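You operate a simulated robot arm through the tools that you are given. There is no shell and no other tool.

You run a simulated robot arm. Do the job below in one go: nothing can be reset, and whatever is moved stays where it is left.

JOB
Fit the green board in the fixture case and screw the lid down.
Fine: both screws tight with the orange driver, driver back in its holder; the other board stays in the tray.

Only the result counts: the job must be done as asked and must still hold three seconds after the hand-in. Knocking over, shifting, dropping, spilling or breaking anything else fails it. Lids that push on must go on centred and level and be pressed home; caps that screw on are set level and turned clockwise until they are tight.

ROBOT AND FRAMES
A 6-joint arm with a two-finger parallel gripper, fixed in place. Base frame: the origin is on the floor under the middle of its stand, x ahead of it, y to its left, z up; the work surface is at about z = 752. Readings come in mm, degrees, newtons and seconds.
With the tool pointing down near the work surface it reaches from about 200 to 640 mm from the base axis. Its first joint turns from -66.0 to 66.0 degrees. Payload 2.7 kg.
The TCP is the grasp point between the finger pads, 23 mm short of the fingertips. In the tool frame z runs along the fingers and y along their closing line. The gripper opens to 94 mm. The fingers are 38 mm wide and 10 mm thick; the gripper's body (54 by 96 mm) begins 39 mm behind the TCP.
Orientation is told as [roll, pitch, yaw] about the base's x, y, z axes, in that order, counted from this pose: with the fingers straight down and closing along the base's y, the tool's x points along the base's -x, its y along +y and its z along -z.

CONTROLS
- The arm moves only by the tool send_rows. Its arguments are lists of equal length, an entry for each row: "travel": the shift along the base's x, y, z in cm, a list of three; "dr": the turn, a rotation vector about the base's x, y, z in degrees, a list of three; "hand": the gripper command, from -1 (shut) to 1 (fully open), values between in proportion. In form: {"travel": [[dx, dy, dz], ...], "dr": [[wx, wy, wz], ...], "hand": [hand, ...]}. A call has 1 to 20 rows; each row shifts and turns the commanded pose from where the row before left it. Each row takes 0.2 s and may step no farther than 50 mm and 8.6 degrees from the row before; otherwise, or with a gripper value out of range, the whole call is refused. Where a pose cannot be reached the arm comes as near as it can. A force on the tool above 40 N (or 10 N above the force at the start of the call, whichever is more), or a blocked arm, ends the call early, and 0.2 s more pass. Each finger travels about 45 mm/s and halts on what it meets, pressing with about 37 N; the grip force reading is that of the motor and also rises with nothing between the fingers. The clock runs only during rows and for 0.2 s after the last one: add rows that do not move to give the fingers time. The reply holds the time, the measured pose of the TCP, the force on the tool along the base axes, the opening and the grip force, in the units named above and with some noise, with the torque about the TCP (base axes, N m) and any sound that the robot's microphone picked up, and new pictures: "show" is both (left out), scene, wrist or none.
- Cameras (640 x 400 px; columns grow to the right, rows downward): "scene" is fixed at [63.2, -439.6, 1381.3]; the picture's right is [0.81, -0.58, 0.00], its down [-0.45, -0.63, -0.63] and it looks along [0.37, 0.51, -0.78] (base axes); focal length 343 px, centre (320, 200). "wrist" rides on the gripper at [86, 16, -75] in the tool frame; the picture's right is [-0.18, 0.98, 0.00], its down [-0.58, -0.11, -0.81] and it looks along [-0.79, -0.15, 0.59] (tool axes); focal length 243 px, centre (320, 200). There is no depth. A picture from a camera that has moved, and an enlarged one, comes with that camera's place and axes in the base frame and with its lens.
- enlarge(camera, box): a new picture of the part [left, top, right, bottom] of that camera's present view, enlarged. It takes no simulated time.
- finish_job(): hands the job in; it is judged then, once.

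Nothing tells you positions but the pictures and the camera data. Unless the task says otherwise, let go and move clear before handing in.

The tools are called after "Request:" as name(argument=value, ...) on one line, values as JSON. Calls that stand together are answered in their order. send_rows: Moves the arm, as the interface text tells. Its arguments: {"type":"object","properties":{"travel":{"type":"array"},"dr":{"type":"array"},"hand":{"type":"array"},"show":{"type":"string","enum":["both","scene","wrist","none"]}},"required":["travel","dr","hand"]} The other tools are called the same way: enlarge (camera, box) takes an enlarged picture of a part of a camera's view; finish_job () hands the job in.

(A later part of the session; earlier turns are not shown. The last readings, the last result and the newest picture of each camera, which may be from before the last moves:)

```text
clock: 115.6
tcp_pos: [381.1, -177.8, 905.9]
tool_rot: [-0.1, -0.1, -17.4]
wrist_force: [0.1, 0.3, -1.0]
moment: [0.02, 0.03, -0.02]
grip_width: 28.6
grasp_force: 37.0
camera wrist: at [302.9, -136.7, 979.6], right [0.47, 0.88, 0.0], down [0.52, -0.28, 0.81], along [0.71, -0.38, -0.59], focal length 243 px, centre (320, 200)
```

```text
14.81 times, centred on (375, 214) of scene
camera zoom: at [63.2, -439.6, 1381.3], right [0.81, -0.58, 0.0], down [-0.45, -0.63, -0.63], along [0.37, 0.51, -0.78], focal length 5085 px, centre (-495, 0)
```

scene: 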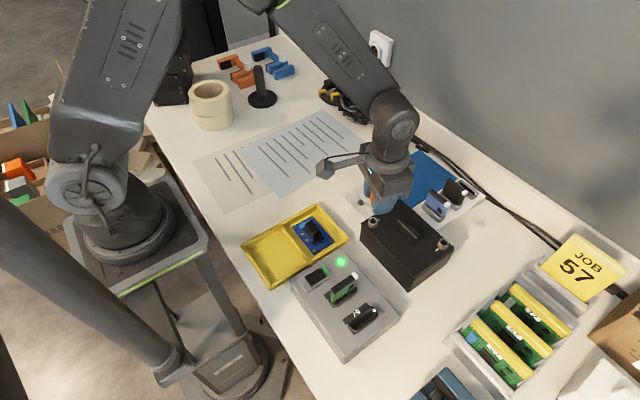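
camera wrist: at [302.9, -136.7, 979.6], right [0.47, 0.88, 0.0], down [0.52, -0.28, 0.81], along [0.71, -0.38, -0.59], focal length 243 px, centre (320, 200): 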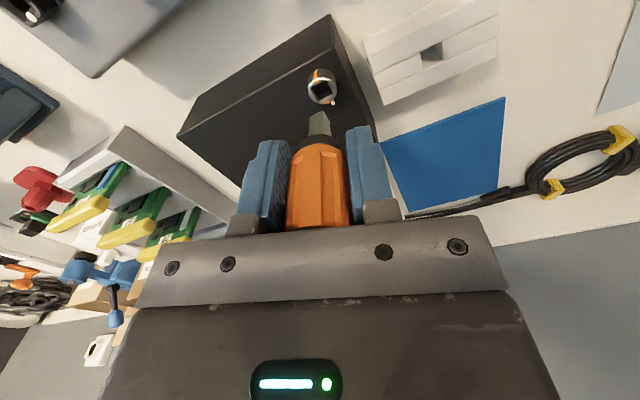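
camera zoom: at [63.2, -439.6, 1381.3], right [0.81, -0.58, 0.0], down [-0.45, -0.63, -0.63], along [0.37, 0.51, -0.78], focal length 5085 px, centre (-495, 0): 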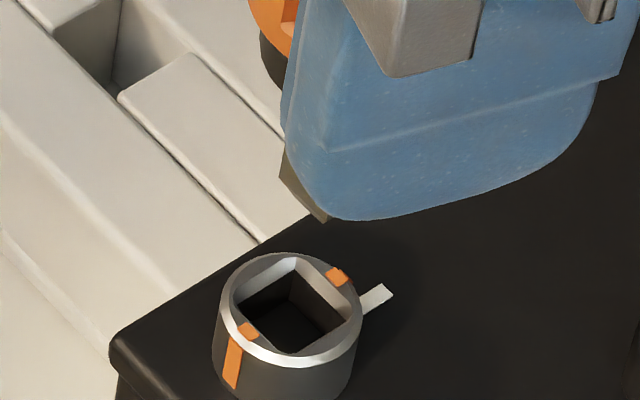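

Request:
send_rows(travel=[[0.1, 0.13, -0.9], [0, 0, -0.9], [0, 0, -0.8], [0, 0, 0]], dr=[[0, 0, 0], [0, 0, 0], [0, 0, 0], [0, 0, 0]], hand=[-1, -1, -1, -1], show="none")

Request:
enlarge(camera="wrist", box=[295, 90, 345, 121])

Request:
enlarge(camera="scene", box=[362, 210, 388, 227])

```text
clock: 116.6
tcp_pos: [382.1, -176.5, 879.6]
tool_rot: [-0.1, 0.0, -17.5]
wrist_force: [0.1, 1.2, -1.0]
moment: [-0.03, 0.01, 0.0]
grip_width: 28.5
grasp_force: 37.1
```

```text
12.80 times, centred on (320, 106) of wrist
camera zoom: at [304.4, -135.1, 954.0], right [0.47, 0.88, 0.0], down [0.52, -0.28, 0.81], along [0.71, -0.38, -0.59], focal length 3106 px, centre (320, 1410)
```

zoom: 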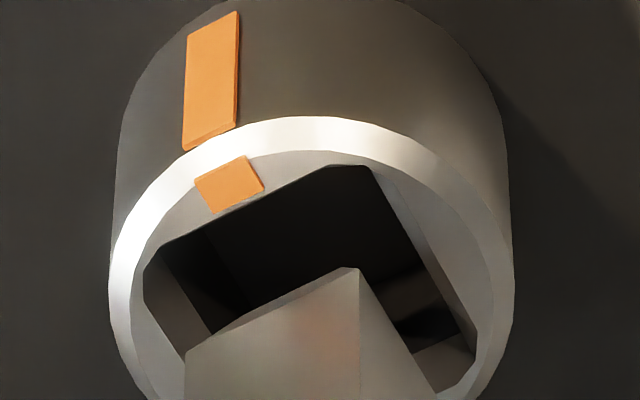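

```text
16.00 times, centred on (375, 218) of scene
camera zoom: at [63.2, -439.6, 1381.3], right [0.81, -0.58, 0.0], down [-0.45, -0.63, -0.63], along [0.37, 0.51, -0.78], focal length 5492 px, centre (-560, -96)
```

zoom: 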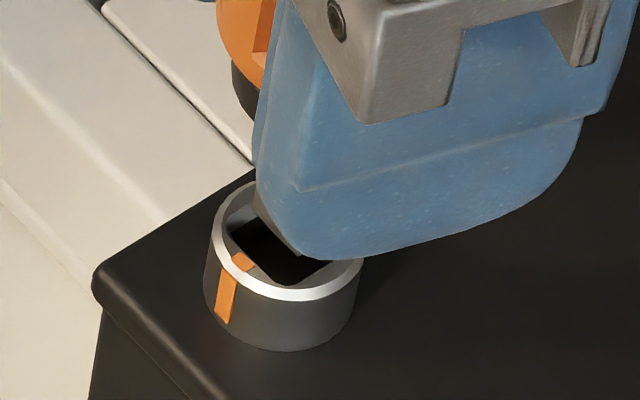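

Request:
send_rows(travel=[[-0.06, -0.015, -0.2], [0, 0, -0.3], [0, 0, -0.2], [0, 0, 0]], dr=[[0, 0, 0], [0, 0, 0], [0, 0, 0], [0, 0, 0]], hand=[-1, -1, -1, -1], show="none")

Request:
enlarge(camera="wrist", box=[295, 95, 345, 126])

Request:
send_rows(travel=[[0, 0, -0.15], [0, 0, -0.1], [0, 0, 0]], dr=[[0, 0, 0], [0, 0, 0], [0, 0, 0]], hand=[-1, -1, -1], show="none")

```text
clock: 117.6
tcp_pos: [382.0, -176.5, 873.0]
tool_rot: [-0.1, -0.1, -17.5]
wrist_force: [-0.8, 1.0, -2.3]
moment: [-0.01, 0.01, 0.01]
grip_width: 28.4
grasp_force: 36.7
```

```text
12.80 times, centred on (320, 110) of wrist
camera zoom: at [303.6, -135.2, 947.0], right [0.47, 0.88, 0.0], down [0.52, -0.28, 0.81], along [0.71, -0.38, -0.59], focal length 3106 px, centre (320, 1346)
```

zoom: 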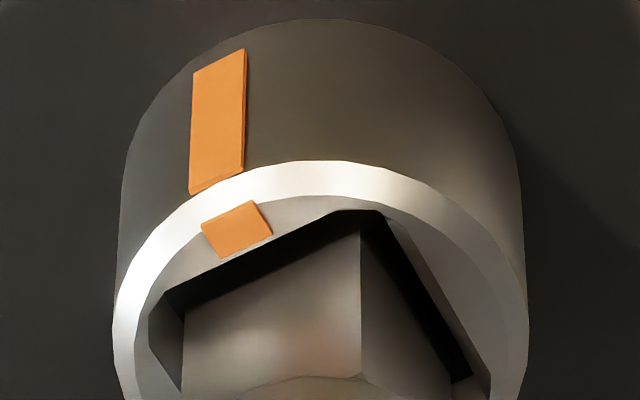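

```text
clock: 118.4
tcp_pos: [381.2, -176.7, 871.6]
tool_rot: [-0.1, -0.2, -17.6]
wrist_force: [-7.0, 2.9, 20.9]
moment: [0.13, 0.31, 0.04]
grip_width: 28.5
grasp_force: 37.2
```

Request:
send_rows(travel=[[0, 0, 0.12], [-0.05, 0.015, 0], [0, 0, -0.1], [0, 0, -0.06], [0, 0, 0]], dr=[[0, 0, 0], [0, 0, 0], [0, 0, 0], [0, 0, 0], [0, 0, 0]], hand=[-1, -1, -1, -1, -1], show="none")

Request:
enlarge(camera="wrist", box=[295, 95, 345, 126])

Request:
enlarge(camera="scene", box=[362, 210, 388, 227])

```text
clock: 119.6
tcp_pos: [382.9, -176.3, 870.2]
tool_rot: [-0.1, -0.4, -17.5]
wrist_force: [-1.7, 1.2, 28.1]
moment: [0.06, 0.06, 0.02]
grip_width: 28.8
grasp_force: 37.8
```

```text
12.80 times, centred on (320, 110) of wrist
camera zoom: at [303.6, -135.5, 944.6], right [0.47, 0.88, 0.0], down [0.52, -0.28, 0.81], along [0.71, -0.38, -0.59], focal length 3106 px, centre (320, 1346)
```

zoom: 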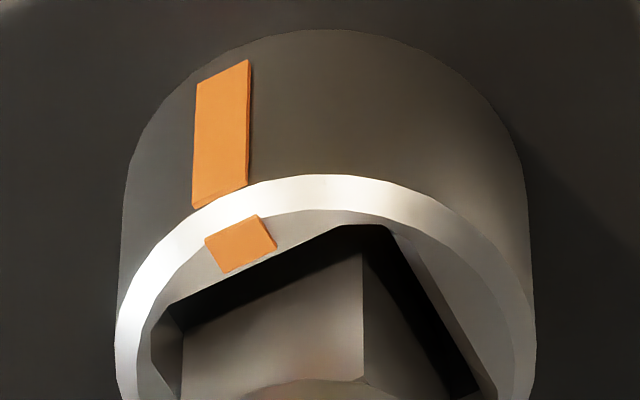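

```text
16.00 times, centred on (375, 218) of scene
camera zoom: at [62.8, -439.4, 1381.4], right [0.81, -0.58, 0.0], down [-0.45, -0.63, -0.63], along [0.37, 0.51, -0.78], focal length 5492 px, centre (-560, -96)
```

zoom: 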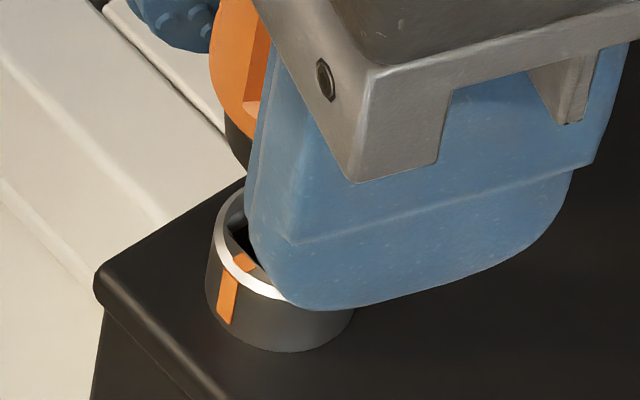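

Request:
send_rows(travel=[[0, 0, 0.05], [0, 0, 0], [0, 0, 0], [0, 0, 0], [0, 0, 0], [0, 0, 0]], dr=[[0, 0, -4], [0, 0, -4], [0, 0, -4], [0, 0, -4], [0, 0, -4], [0, 0, 0]], hand=[-1, -1, -1, -1, -1, -1], show="none")

Request:
enlarge(camera="scene", box=[362, 210, 388, 227])

Request:
enlarge(camera="wrist", box=[295, 95, 345, 126])

```text
clock: 121.0
tcp_pos: [380.4, -175.3, 871.3]
tool_rot: [-0.1, -0.2, -37.6]
wrist_force: [-1.0, 2.1, 26.2]
moment: [0.1, 0.02, 0.23]
grip_width: 28.8
grasp_force: 37.2
```

```text
16.00 times, centred on (375, 218) of scene
camera zoom: at [62.9, -439.4, 1381.4], right [0.81, -0.58, 0.0], down [-0.45, -0.63, -0.63], along [0.37, 0.51, -0.78], focal length 5492 px, centre (-560, -96)
```

zoom: 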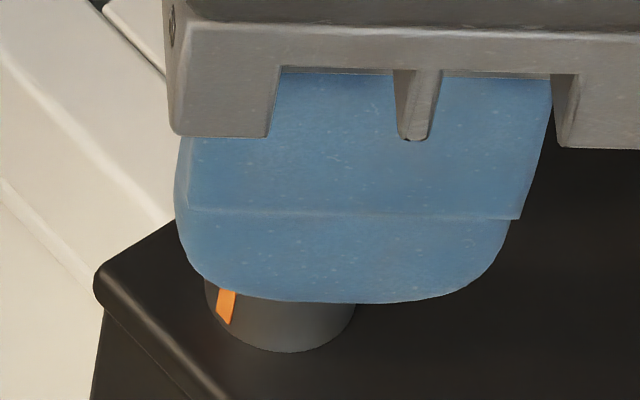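

```text
12.80 times, centred on (320, 110) of wrist
camera zoom: at [322.2, -110.9, 944.7], right [0.75, 0.67, 0.0], down [0.39, -0.44, 0.81], along [0.54, -0.6, -0.59], focal length 3106 px, centre (320, 1346)
```

zoom: 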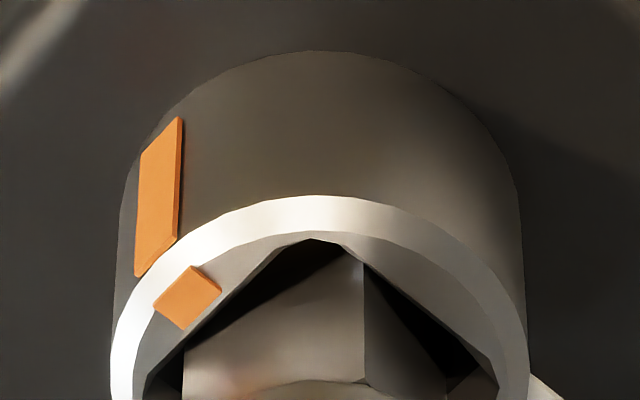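

Request:
send_rows(travel=[[0, 0, 0], [0, 0, 0], [0, 0, 0], [0, 0, 0]], dr=[[0, 0, -4], [0, 0, -4], [0, 0, -2], [0, 0, 0]], hand=[-1, -1, -1, -1], show="none")

Request:
enlarge(camera="wrist", box=[295, 95, 345, 126])

Request:
enlarge(camera="scene", box=[362, 210, 388, 227])

```text
clock: 122.0
tcp_pos: [381.7, -176.4, 870.2]
tool_rot: [-0.2, -0.1, -47.6]
wrist_force: [0.4, 1.2, 21.8]
moment: [-0.05, -0.13, 0.58]
grip_width: 28.2
grasp_force: 36.7
```

```text
12.80 times, centred on (320, 110) of wrist
camera zoom: at [334.4, -101.8, 944.3], right [0.85, 0.53, 0.0], down [0.31, -0.5, 0.81], along [0.43, -0.69, -0.59], focal length 3106 px, centre (320, 1346)
```

zoom: 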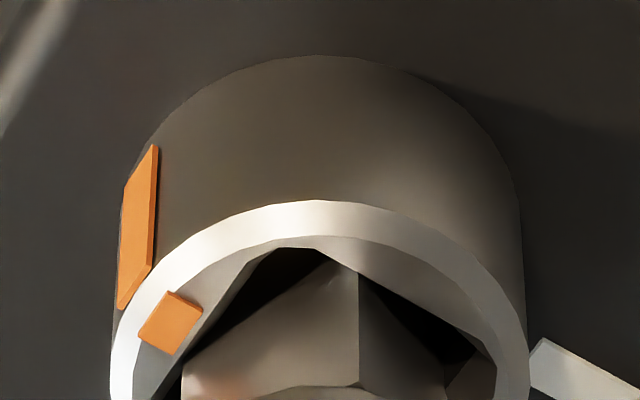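

```text
16.00 times, centred on (375, 218) of scene
camera zoom: at [62.9, -439.4, 1381.4], right [0.81, -0.58, 0.0], down [-0.45, -0.63, -0.63], along [0.37, 0.51, -0.78], focal length 5492 px, centre (-560, -96)
```

zoom: 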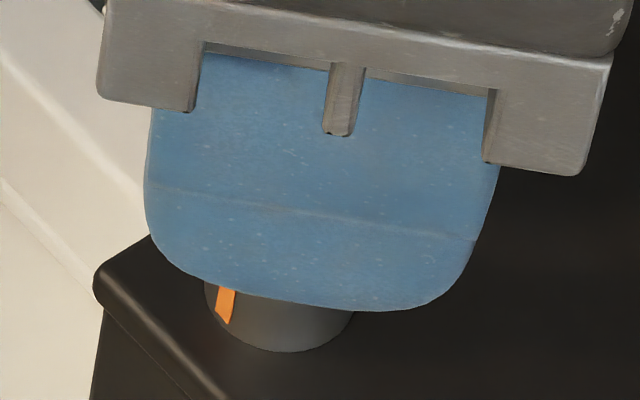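

Screw 1 held at 0.58 N·m with the head unmoved, so both are tight. I'll ease off, lift out and verify the marks.

Request:
send_rows(travel=[[0, 0, 0.1], [0, 0, 0.05], [0, 0, 0.03], [0, 0, 0], [0, 0, 0]], dr=[[0, 0, 0], [0, 0, 4], [0, 0, 4], [0, 0, 3], [0, 0, 0]], hand=[-1, -1, -1, -1, -1], show="none")

Request:
send_rows(travel=[[0, 0, 0.2], [0, 0, 0.5], [0, 0, 1], [0, 0, 1.5], [0, 0, 0]], dr=[[0, 0, 0], [0, 0, 0], [0, 0, 0], [0, 0, 0], [0, 0, 0]], hand=[-1, -1, -1, -1, -1])

Request:
enlarge(camera="scene", box=[362, 210, 388, 227])

Request:
enlarge(camera="wrist", box=[270, 60, 370, 150])

Request:
enlarge(camera="scene", box=[350, 195, 460, 285])

```text
clock: 123.2
tcp_pos: [380.7, -176.5, 871.1]
tool_rot: [-0.1, 0.0, -36.6]
wrist_force: [11.0, -0.9, -10.7]
moment: [-0.05, -0.47, 0.06]
grip_width: 28.7
grasp_force: 37.2
```

```text
clock: 124.4
tcp_pos: [380.3, -176.5, 904.1]
tool_rot: [-0.2, -0.1, -36.6]
wrist_force: [0.2, 0.6, -0.2]
moment: [0.0, -0.04, -0.01]
grip_width: 28.5
grasp_force: 37.2
camera wrist: at [321.1, -112.4, 978.3], right [0.73, 0.68, 0.0], down [0.4, -0.43, 0.81], along [0.55, -0.59, -0.59], focal length 243 px, centre (320, 200)
```

scene: 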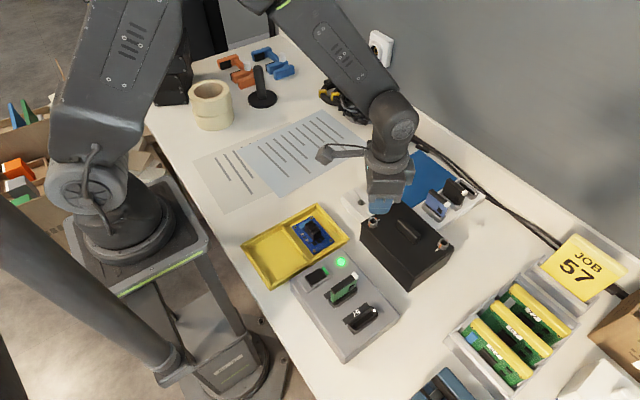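
wrist: 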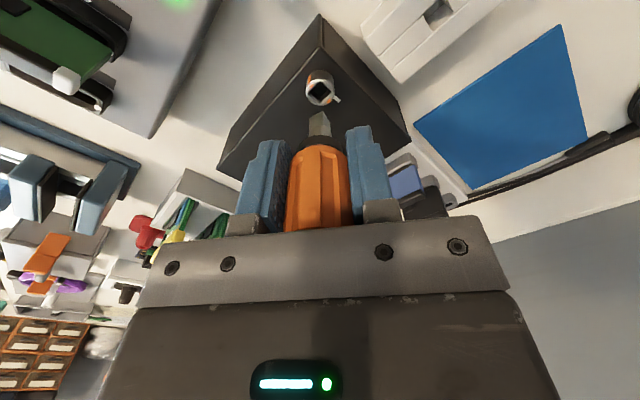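

```text
16.00 times, centred on (375, 218) of scene
camera zoom: at [63.2, -439.6, 1381.3], right [0.81, -0.58, 0.0], down [-0.45, -0.63, -0.63], along [0.37, 0.51, -0.78], focal length 5492 px, centre (-560, -96)
```

zoom: 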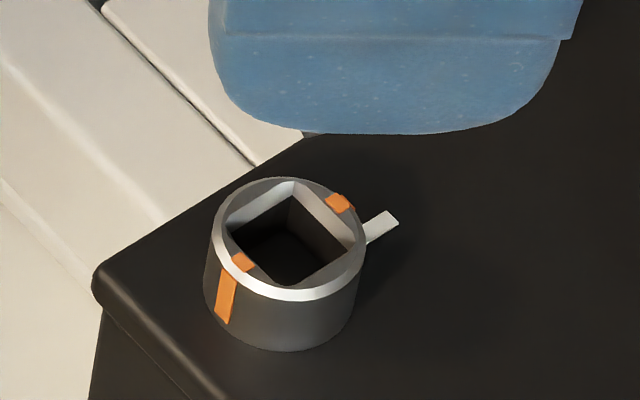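

```text
4.44 times, centred on (320, 105) of wrist
camera zoom: at [321.1, -112.4, 978.3], right [0.73, 0.68, 0.0], down [0.4, -0.43, 0.81], along [0.55, -0.59, -0.59], focal length 1078 px, centre (320, 622)
```

zoom: 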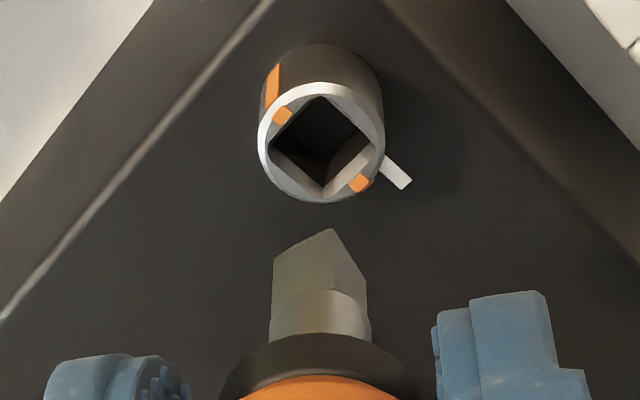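

```text
4.44 times, centred on (405, 240) of scene
camera zoom: at [63.2, -439.6, 1381.3], right [0.81, -0.58, 0.0], down [-0.45, -0.63, -0.63], along [0.37, 0.51, -0.78], focal length 1526 px, centre (-58, 22)
```

zoom: 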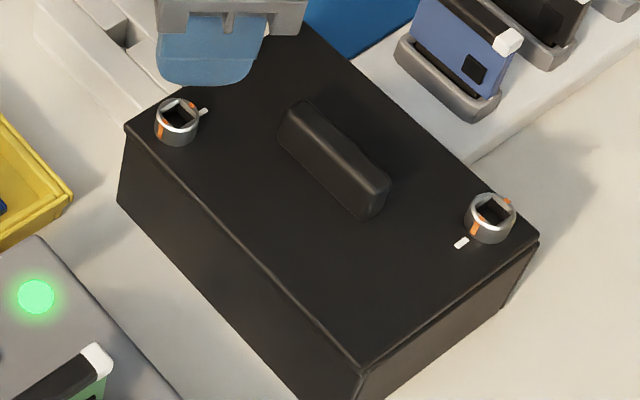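

Both marks are on their ticks and the lid is flush. Now I'll take the driver back to its holder and check alignment above the hole.

Request:
send_rows(travel=[[1.0, 1.9, 0.2], [1.0, 1.9, 0], [1.0, 1.9, 0], [1.02, 1.95, 0], [0, 0, 0]], dr=[[0, 0, 5], [0, 0, 5], [0, 0, 5], [0, 0, 3.6], [0, 0, 0]], hand=[-1, -1, -1, -1, -1])

Request:
enlarge(camera="wrist", box=[250, 0, 390, 140])

Request:
enlarge(camera="scene", box=[335, 155, 405, 225])

```text
clock: 125.6
tcp_pos: [421.0, -99.6, 906.1]
tool_rot: [-0.1, -0.1, -17.8]
wrist_force: [-0.5, 0.2, -0.9]
moment: [0.0, -0.01, 0.0]
grip_width: 28.6
grasp_force: 36.5
camera wrist: at [343.6, -57.9, 979.9], right [0.48, 0.88, 0.0], down [0.52, -0.28, 0.81], along [0.71, -0.39, -0.59], focal length 243 px, centre (320, 200)
```

scene: 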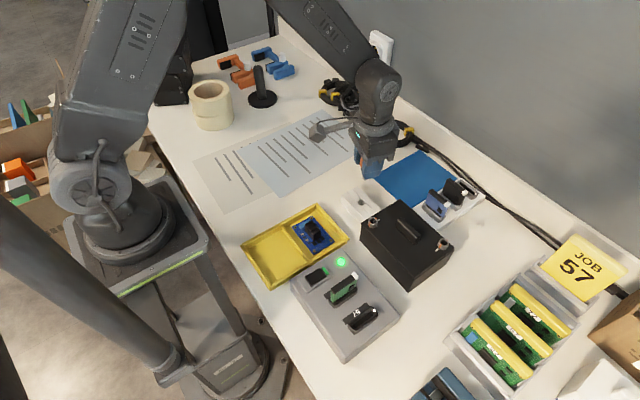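
wrist: 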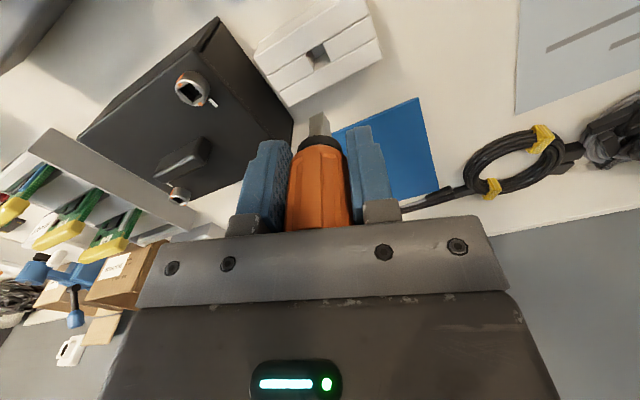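

```text
2.86 times, centred on (320, 70) of wrist
camera zoom: at [343.6, -57.9, 979.9], right [0.48, 0.88, 0.0], down [0.52, -0.28, 0.81], along [0.71, -0.39, -0.59], focal length 693 px, centre (320, 571)
```

zoom: 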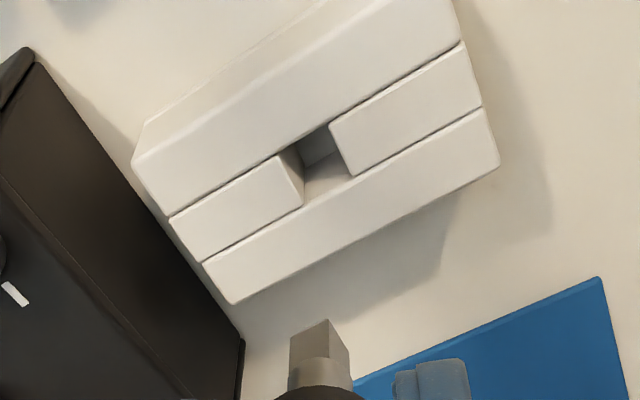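

```text
5.71 times, centred on (370, 190) of scene
camera zoom: at [63.2, -439.6, 1381.3], right [0.81, -0.58, 0.0], down [-0.45, -0.63, -0.63], along [0.37, 0.51, -0.78], focal length 1962 px, centre (34, 257)
```

zoom: 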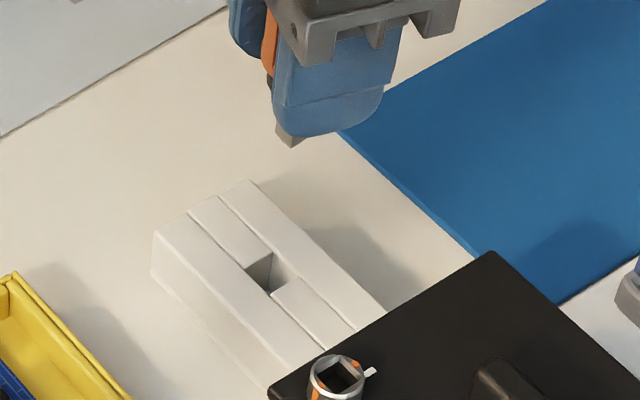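

Request:
send_rows(travel=[[0.01, -0.05, -1.5], [0, 0, -2], [0, 0, -2], [0, 0, -1.5], [0, 0, 0]], dr=[[0, 0, 0], [0, 0, 0], [0, 0, 0], [0, 0, 0], [0, 0, 0]], hand=[-1, -1, -1, -1, -1], show="none")

Request:
enlarge(camera="wrist", box=[280, 70, 360, 130])

Request:
enlarge(camera="scene", box=[345, 180, 385, 215])

```text
clock: 126.8
tcp_pos: [421.7, -99.3, 835.8]
tool_rot: [-0.1, -0.1, -18.0]
wrist_force: [0.7, -0.1, -0.6]
moment: [0.01, -0.01, 0.01]
grip_width: 28.5
grasp_force: 36.4
```

```text
6.67 times, centred on (320, 100) of wrist
camera zoom: at [344.0, -59.2, 909.5], right [0.48, 0.88, 0.0], down [0.52, -0.28, 0.81], along [0.71, -0.39, -0.59], focal length 1618 px, centre (320, 867)
```

zoom: 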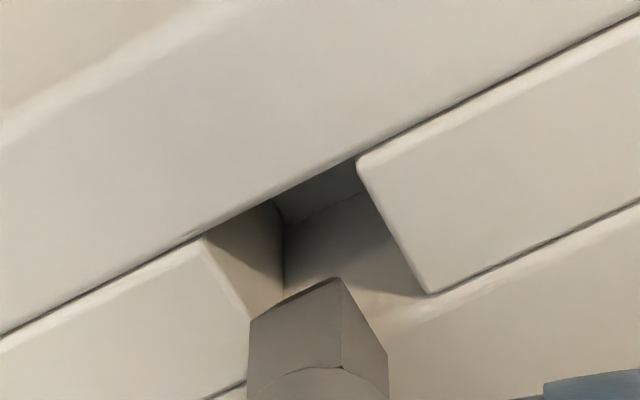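

```text
11.43 times, centred on (365, 198) of scene
camera zoom: at [63.2, -439.6, 1381.3], right [0.81, -0.58, 0.0], down [-0.45, -0.63, -0.63], along [0.37, 0.51, -0.78], focal length 3923 px, centre (-194, 229)
```

zoom: 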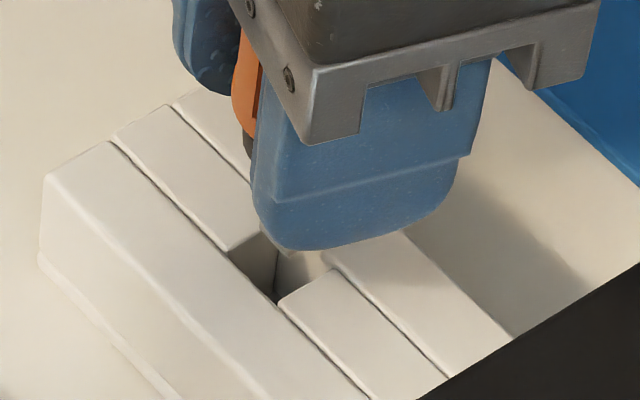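

Request:
send_rows(travel=[[0, 0, -0.8], [0, 0, -0.8], [0, 0, -0.6], [0, 0, 0]], dr=[[0, 0, 0], [0, 0, 0], [0, 0, 0], [0, 0, 0]], hand=[-1, -1, -1, -1], show="none")

Request:
enlarge(camera="wrist", box=[260, 70, 380, 160])

Request:
enlarge(camera="scene", box=[345, 180, 385, 215])

```text
clock: 127.8
tcp_pos: [423.0, -98.9, 816.0]
tool_rot: [-0.1, -0.4, -18.0]
wrist_force: [-7.8, 2.0, 29.6]
moment: [0.1, 0.15, 0.07]
grip_width: 28.0
grasp_force: 37.1
```

```text
4.44 times, centred on (320, 115) of wrist
camera zoom: at [344.7, -58.5, 889.5], right [0.48, 0.88, 0.0], down [0.52, -0.28, 0.81], along [0.71, -0.39, -0.59], focal length 1078 px, centre (320, 578)
```

zoom: 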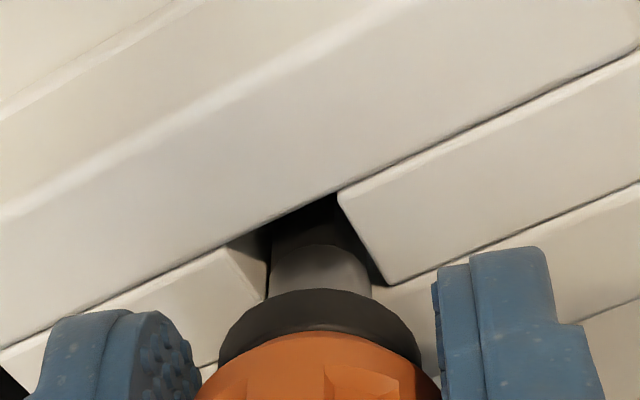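

```text
11.43 times, centred on (365, 198) of scene
camera zoom: at [62.6, -439.5, 1381.4], right [0.81, -0.58, 0.0], down [-0.45, -0.63, -0.63], along [0.37, 0.51, -0.78], focal length 3923 px, centre (-194, 229)
```

zoom: 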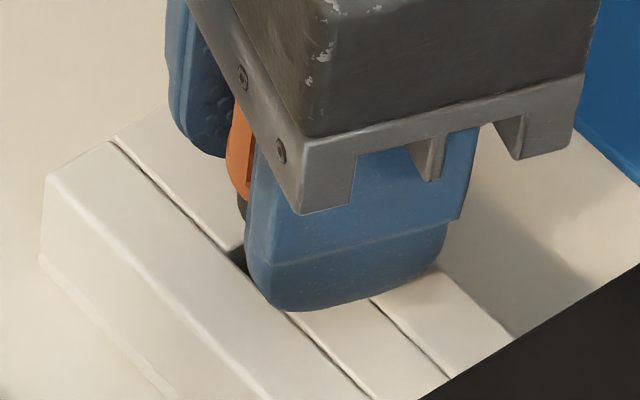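

Request:
send_rows(travel=[[0, 0, 0.3], [-0.09, 0.03, 0], [0, 0, -0.3], [0, 0, 0]], dr=[[0, 0, 0], [0, 0, 0], [0, 0, 0], [0, 0, 0]], hand=[-1, -1, -1, -1], show="none")

Request:
enlarge(camera="wrist", box=[260, 70, 380, 160])

Request:
enlarge(camera="scene", box=[350, 190, 380, 210])

```text
clock: 128.8
tcp_pos: [420.8, -101.0, 813.6]
tool_rot: [-0.1, -0.1, -17.8]
wrist_force: [-0.2, -0.2, -0.6]
moment: [0.02, 0.04, 0.02]
grip_width: 28.6
grasp_force: 37.1
```

```text
4.44 times, centred on (320, 115) of wrist
camera zoom: at [342.9, -58.6, 887.6], right [0.48, 0.88, 0.0], down [0.52, -0.28, 0.81], along [0.71, -0.39, -0.59], focal length 1078 px, centre (320, 578)
```

zoom: 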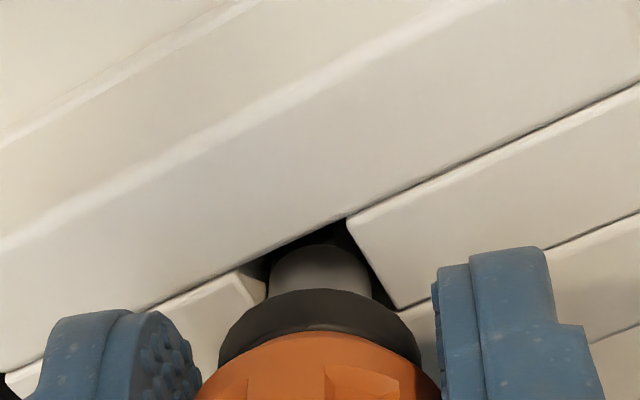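

```text
16.00 times, centred on (365, 200) of scene
camera zoom: at [63.2, -439.6, 1381.3], right [0.81, -0.58, 0.0], down [-0.45, -0.63, -0.63], along [0.37, 0.51, -0.78], focal length 5492 px, centre (-400, 200)
```

zoom: 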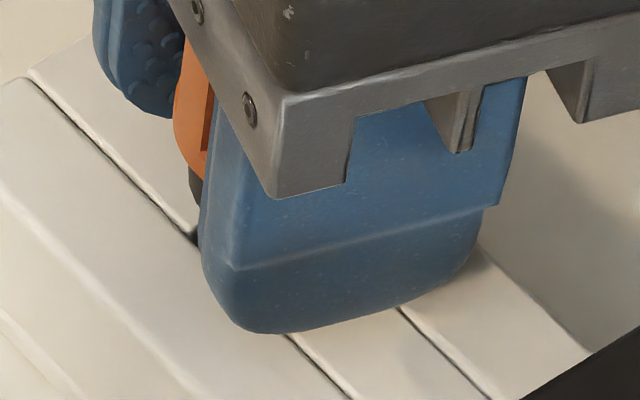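

Request:
send_rows(travel=[[0, 0, -0.2], [0, 0, -0.2], [0, 0, -0.2], [0, 0, 0]], dr=[[0, 0, 0], [0, 0, 0], [0, 0, 0], [0, 0, 0]], hand=[-1, -1, -1, -1], show="none")

Request:
enlarge(camera="wrist", box=[260, 70, 380, 160])

Request:
enlarge(camera="scene", box=[350, 190, 380, 210])

```text
clock: 129.8
tcp_pos: [418.9, -100.6, 808.1]
tool_rot: [-0.1, -0.1, -17.9]
wrist_force: [0.2, 0.3, -1.3]
moment: [-0.02, 0.02, -0.01]
grip_width: 28.5
grasp_force: 37.2
```

```text
4.44 times, centred on (320, 115) of wrist
camera zoom: at [342.7, -58.2, 881.6], right [0.48, 0.88, 0.0], down [0.52, -0.28, 0.81], along [0.71, -0.39, -0.59], focal length 1078 px, centre (320, 578)
```

zoom: 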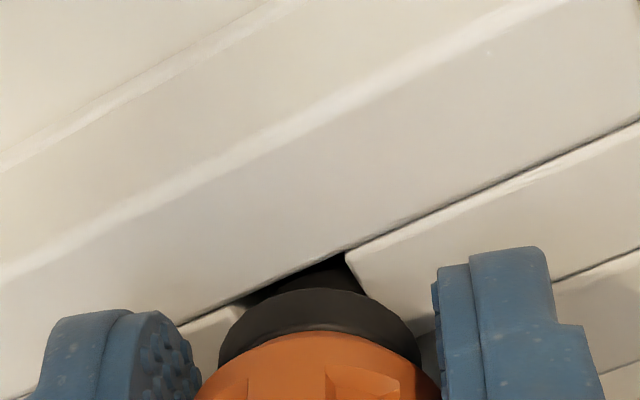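

```text
16.00 times, centred on (365, 200) of scene
camera zoom: at [63.2, -439.6, 1381.3], right [0.81, -0.58, 0.0], down [-0.45, -0.63, -0.63], along [0.37, 0.51, -0.78], focal length 5492 px, centre (-400, 200)
```

zoom: 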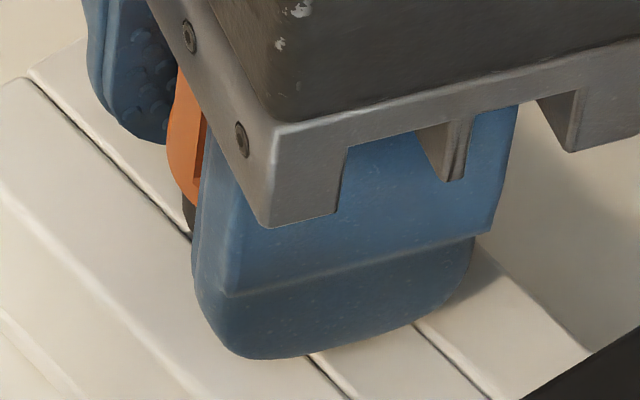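

Request:
send_rows(travel=[[0, 0, -0.1], [0, 0, -0.1], [0, 0, 0]], dr=[[0, 0, 0], [0, 0, 0], [0, 0, 0]], hand=[-1, -1, -1], show="none")

Request:
enlarge(camera="scene", box=[350, 190, 380, 210])

Request:
enlarge(camera="wrist", box=[220, 70, 420, 200])

```text
clock: 130.6
tcp_pos: [420.3, -99.2, 808.0]
tool_rot: [-0.1, -0.3, -17.9]
wrist_force: [-5.2, 1.3, 17.8]
moment: [0.13, 0.26, 0.01]
grip_width: 28.6
grasp_force: 37.2
```

```text
16.00 times, centred on (365, 200) of scene
camera zoom: at [62.9, -439.5, 1381.3], right [0.81, -0.58, 0.0], down [-0.45, -0.63, -0.63], along [0.37, 0.51, -0.78], focal length 5492 px, centre (-400, 200)
```

zoom: 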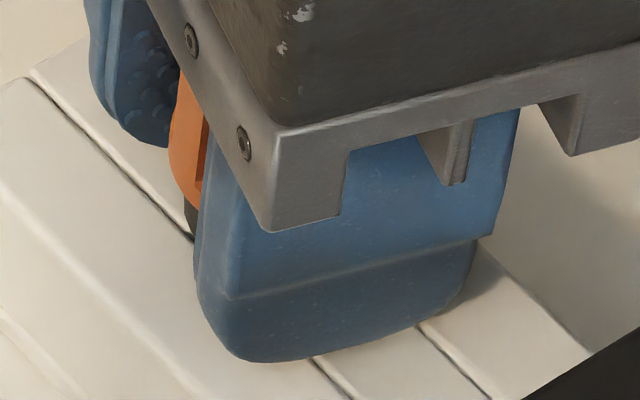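

```text
3.08 times, centred on (320, 135) of wrist
camera zoom: at [342.8, -58.3, 880.8], right [0.48, 0.88, 0.0], down [0.52, -0.28, 0.81], along [0.71, -0.39, -0.59], focal length 746 px, centre (320, 400)
```

zoom: 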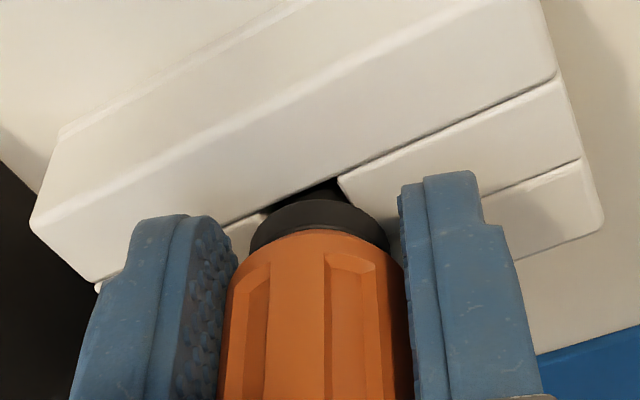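

Request:
send_rows(travel=[[0, 0, 0.1], [0, 0, 0], [0, 0, 0]], dr=[[0, 0, 0], [0, 0, 0], [0, 0, 0]], hand=[-1, -1, -1], show="none")

Request:
enlarge(camera="scene", box=[335, 165, 405, 215])

```text
clock: 131.4
tcp_pos: [420.5, -99.9, 807.0]
tool_rot: [-0.1, -0.2, -17.9]
wrist_force: [0.9, 1.1, 4.1]
moment: [0.04, -0.07, 0.0]
grip_width: 28.3
grasp_force: 36.8
```

```text
8.00 times, centred on (370, 190) of scene
camera zoom: at [63.2, -439.6, 1381.3], right [0.81, -0.58, 0.0], down [-0.45, -0.63, -0.63], along [0.37, 0.51, -0.78], focal length 2746 px, centre (-80, 280)
```

zoom: 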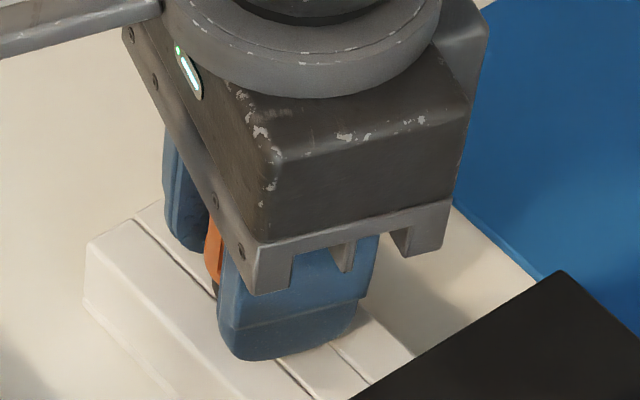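

Request:
send_rows(travel=[[0, 0, 0.05], [0, 0, 0], [0, 0, 0], [0, 0, 0], [0, 0, 0], [0, 0, 0], [0, 0, 0]], dr=[[0, 0, 0], [0, 0, 0], [0, 0, 0], [0, 0, 0], [0, 0, 0], [0, 0, 0], [0, 0, 0]], hand=[-0.42, -0.4, -0.39, -0.385, -0.38, -0.37, -0.37], show="wrist")

Request:
enlarge(camera="wrist", box=[220, 70, 420, 230])

Request:
enlarge(camera="scene", box=[335, 165, 405, 215])

```text
clock: 133.0
tcp_pos: [420.2, -100.0, 807.6]
tool_rot: [-0.1, -0.1, -18.0]
wrist_force: [-0.4, 0.6, 0.0]
moment: [-0.05, -0.02, -0.02]
grip_width: 29.6
grasp_force: 0.2
camera wrist: at [342.9, -58.4, 881.5], right [0.48, 0.88, 0.0], down [0.52, -0.28, 0.81], along [0.71, -0.39, -0.59], focal length 243 px, centre (320, 200)
```

wrist: 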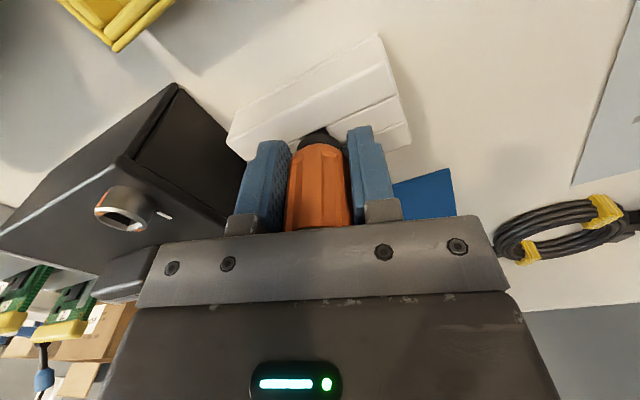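

```text
2.50 times, centred on (320, 150) of wrist
camera zoom: at [342.9, -58.4, 881.5], right [0.48, 0.88, 0.0], down [0.52, -0.28, 0.81], along [0.71, -0.39, -0.59], focal length 606 px, centre (320, 325)
```

zoom: 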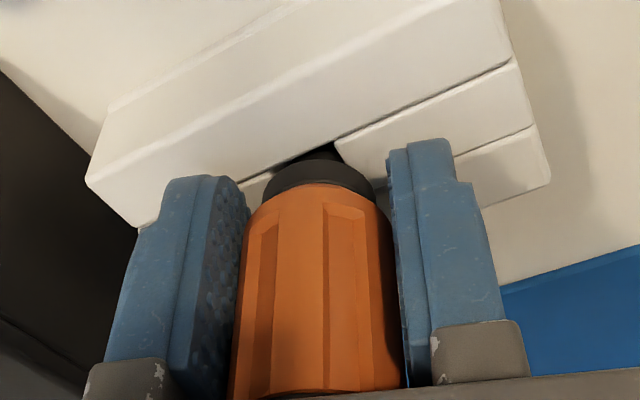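

```text
8.00 times, centred on (370, 190) of scene
camera zoom: at [63.2, -439.6, 1381.3], right [0.81, -0.58, 0.0], down [-0.45, -0.63, -0.63], along [0.37, 0.51, -0.78], focal length 2746 px, centre (-80, 280)
```

zoom: 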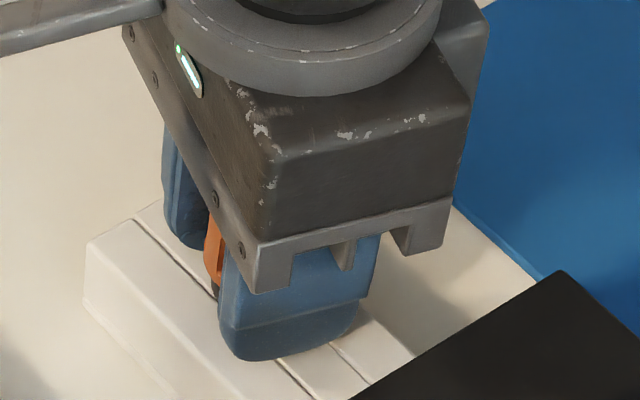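

Request:
send_rows(travel=[[0, 0, 0], [0, 0, 0], [0, 0, 0], [0, 0, 0]], dr=[[0, 0, 0], [0, 0, 0], [0, 0, 0], [0, 0, 0]], hand=[-0.34, -0.3, -0.25, -0.25], show="wrist")

Request:
enlarge(camera="wrist", box=[220, 70, 420, 230])

Request:
enlarge(camera="scene", box=[335, 165, 405, 215])

```text
clock: 134.0
tcp_pos: [421.5, -100.3, 807.2]
tool_rot: [-0.1, 0.0, -18.0]
wrist_force: [-0.1, 0.4, -0.2]
moment: [0.04, -0.01, -0.02]
grip_width: 35.1
grasp_force: 0.0
camera wrist: at [342.8, -58.4, 881.5], right [0.48, 0.88, 0.0], down [0.52, -0.28, 0.81], along [0.71, -0.39, -0.59], focal length 243 px, centre (320, 200)
```

wrist: 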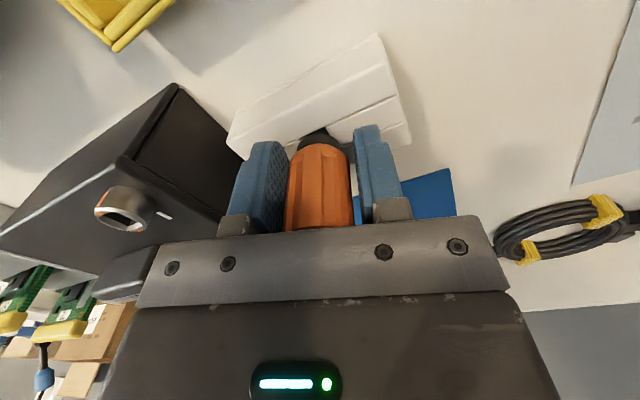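

```text
2.50 times, centred on (320, 150) of wrist
camera zoom: at [342.8, -58.4, 881.5], right [0.48, 0.88, 0.0], down [0.52, -0.28, 0.81], along [0.71, -0.39, -0.59], focal length 606 px, centre (320, 325)
```

zoom: 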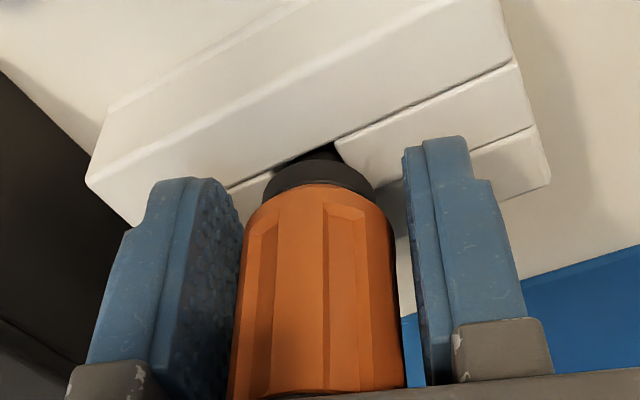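

```text
8.00 times, centred on (370, 190) of scene
camera zoom: at [63.2, -439.6, 1381.3], right [0.81, -0.58, 0.0], down [-0.45, -0.63, -0.63], along [0.37, 0.51, -0.78], focal length 2746 px, centre (-80, 280)
```

zoom: 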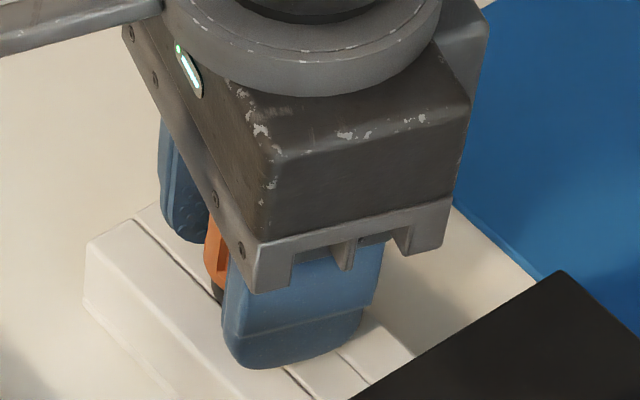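

Request:
send_rows(travel=[[0, 0, 0], [0, 0, 0.5], [0, 0, 1.5], [0, 0, 2.5], [0, 0, 3], [0, 0, 0]], dr=[[0, 0, 0], [0, 0, 0], [0, 0, 0], [0, 0, 0], [0, 0, 0], [0, 0, 0]], hand=[-0.1, 0, 0, 0, 0, 0])

Request:
enlarge(camera="scene", box=[335, 165, 405, 215])

Request:
enlarge(camera="wrist", box=[250, 20, 410, 160])

```text
clock: 135.4
tcp_pos: [420.9, -99.3, 882.3]
tool_rot: [-0.2, 0.0, -17.9]
wrist_force: [-0.5, 0.2, -1.2]
moment: [-0.01, 0.02, 0.02]
grip_width: 47.1
grasp_force: 0.1
camera wrist: at [342.7, -58.3, 956.5], right [0.48, 0.88, 0.0], down [0.52, -0.28, 0.81], along [0.71, -0.39, -0.59], focal length 243 px, centre (320, 200)
```

scene: 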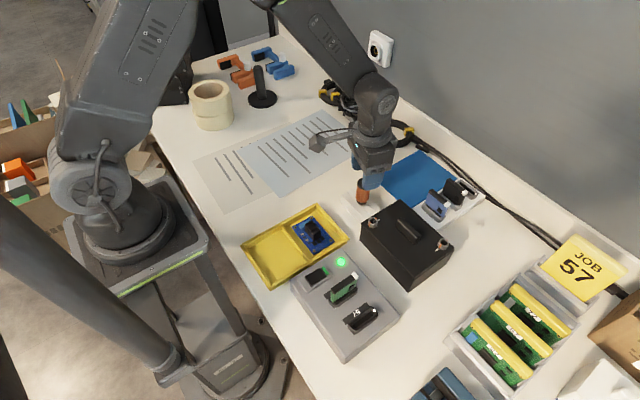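
wrist: 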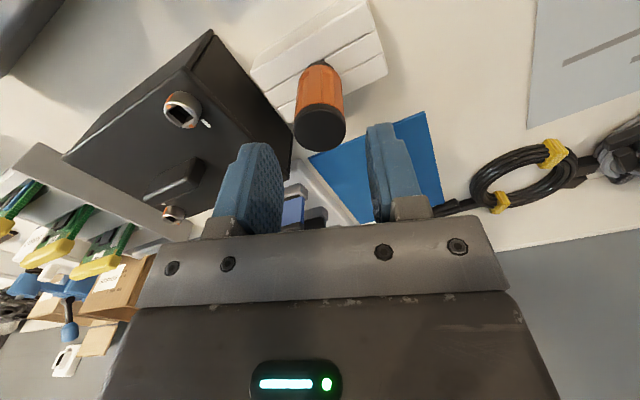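

```text
8.00 times, centred on (370, 190) of scene
camera zoom: at [63.2, -439.6, 1381.3], right [0.81, -0.58, 0.0], down [-0.45, -0.63, -0.63], along [0.37, 0.51, -0.78], focal length 2746 px, centre (-80, 280)
```

zoom: 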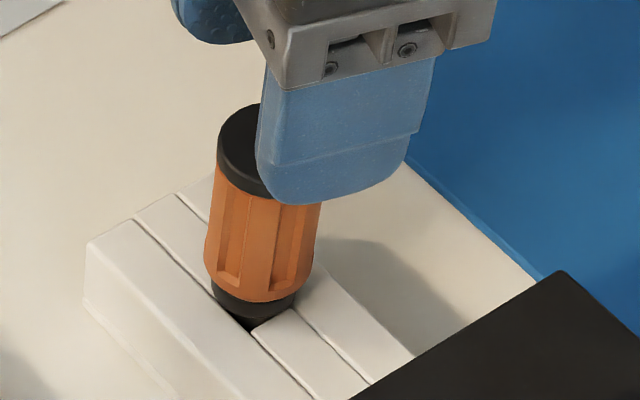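

```text
2.86 times, centred on (330, 90) of wrist
camera zoom: at [342.7, -58.3, 956.5], right [0.48, 0.88, 0.0], down [0.52, -0.28, 0.81], along [0.71, -0.39, -0.59], focal length 693 px, centre (291, 514)
```

zoom: 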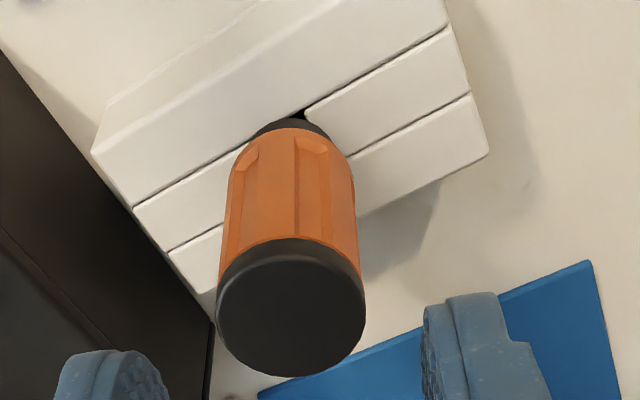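

The driver looks seated as it was at the start. I'll move the gripper clear and inspect everything.

Request:
send_rows(travel=[[0, 0, 2], [0, 0, 3], [-1, 4, 2], [-1, 4, 1], [-1.5, 4, 1], [-1.5, 4, 0], [-1.5, 4, 0], [0, 0, 0]], dr=[[0, 0, 0], [0, 0, 0], [0, 0, 6], [0, 0, 6], [0, 0, 6], [0, 0, 0], [0, 0, 0], [0, 0, 0]], hand=[0, 0, 0, 0, 0, 0, 0, 0])

Request:
enlarge(camera="scene", box=[335, 165, 405, 215])

Request:
enlarge(camera="scene", box=[350, 195, 460, 290])

Request:
enlarge(camera="scene", box=[230, 190, 410, 302])

Request:
enlarge(camera="scene", box=[438, 235, 464, 252])

Request:
enlarge(camera="scene", box=[362, 210, 388, 227])

```text
clock: 137.2
tcp_pos: [354.0, 100.3, 972.8]
tool_rot: [-0.1, -0.2, 0.0]
wrist_force: [-0.4, -0.1, 0.3]
moment: [0.0, -0.04, -0.01]
grip_width: 46.7
grasp_force: 0.0
camera wrist: at [268.2, 116.1, 1046.4], right [0.18, 0.98, 0.0], down [0.58, -0.11, 0.81], along [0.79, -0.15, -0.59], focal length 243 px, centre (320, 200)
```

scene: 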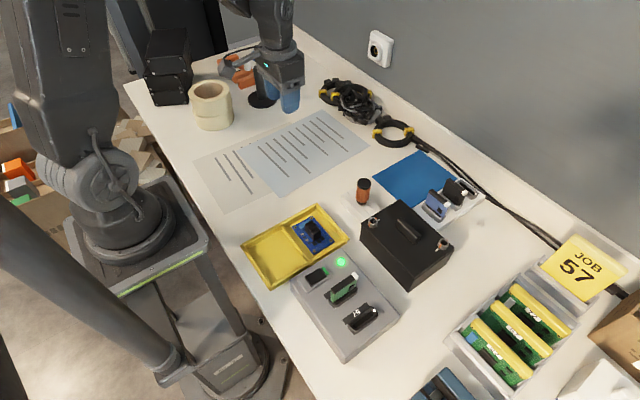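
wrist: 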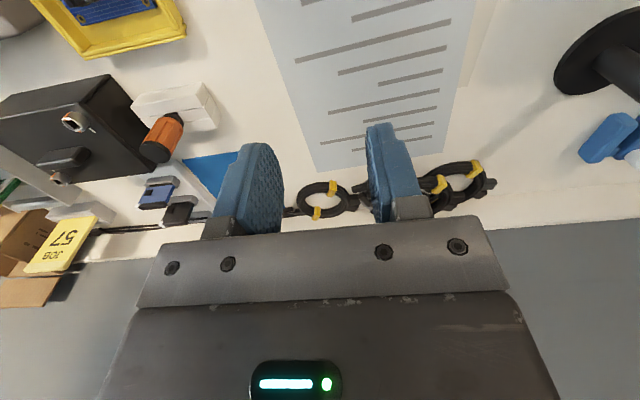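

```text
8.00 times, centred on (370, 190) of scene
camera zoom: at [63.2, -439.6, 1381.3], right [0.81, -0.58, 0.0], down [-0.45, -0.63, -0.63], along [0.37, 0.51, -0.78], focal length 2746 px, centre (-80, 280)
```

zoom: 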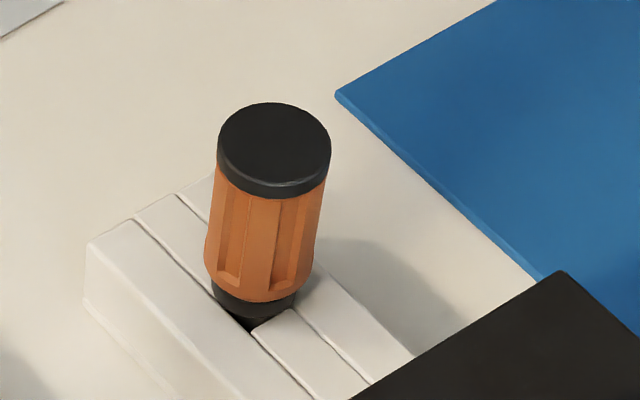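

```text
4.21 times, centred on (405, 242) of scene
camera zoom: at [63.2, -439.6, 1381.3], right [0.81, -0.58, 0.0], down [-0.45, -0.63, -0.63], along [0.37, 0.51, -0.78], focal length 1445 px, centre (-38, 21)
```

zoom: 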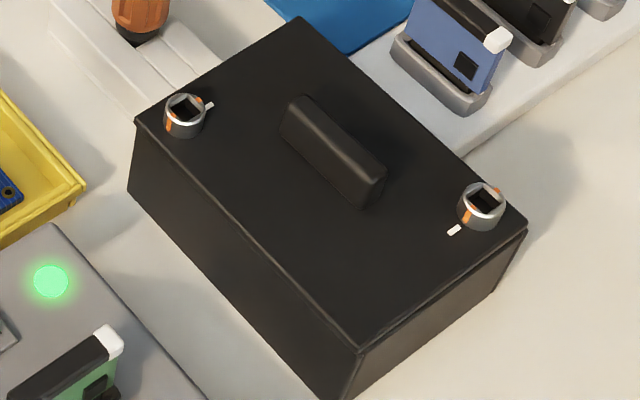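

```text
3.56 times, centred on (320, 246) of scene
camera zoom: at [63.2, -439.6, 1381.3], right [0.81, -0.58, 0.0], down [-0.45, -0.63, -0.63], along [0.37, 0.51, -0.78], focal length 1220 px, centre (320, 36)
```

zoom: 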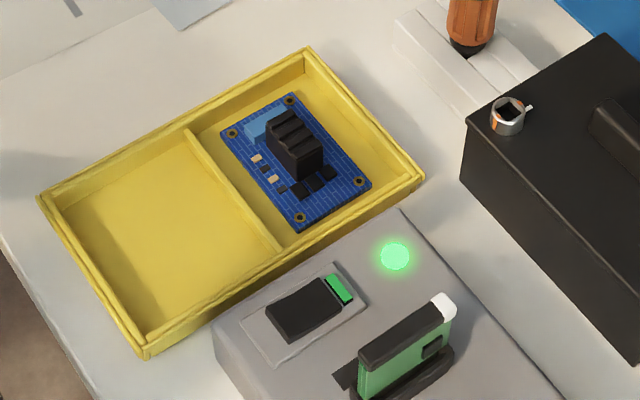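

```text
16.00 times, centred on (451, 244) of scene
camera zoom: at [63.2, -439.6, 1381.3], right [0.81, -0.58, 0.0], down [-0.45, -0.63, -0.63], along [0.37, 0.51, -0.78], focal length 5492 px, centre (-1776, -496)
```

zoom: 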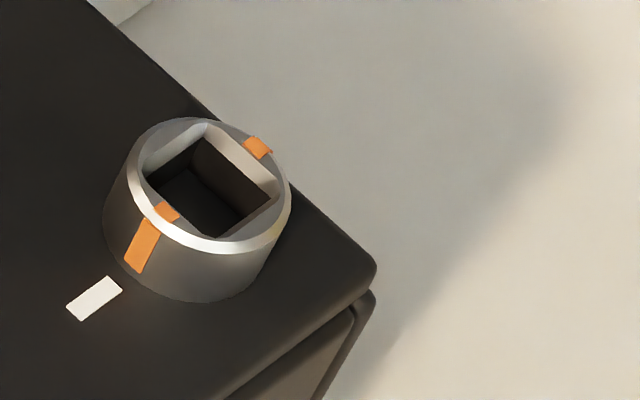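

```text
16.00 times, centred on (375, 218) of scene
camera zoom: at [63.2, -439.6, 1381.3], right [0.81, -0.58, 0.0], down [-0.45, -0.63, -0.63], along [0.37, 0.51, -0.78], focal length 5492 px, centre (-560, -96)
```

zoom: 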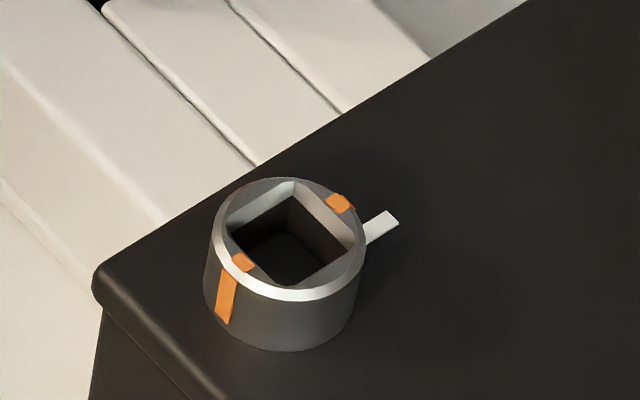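

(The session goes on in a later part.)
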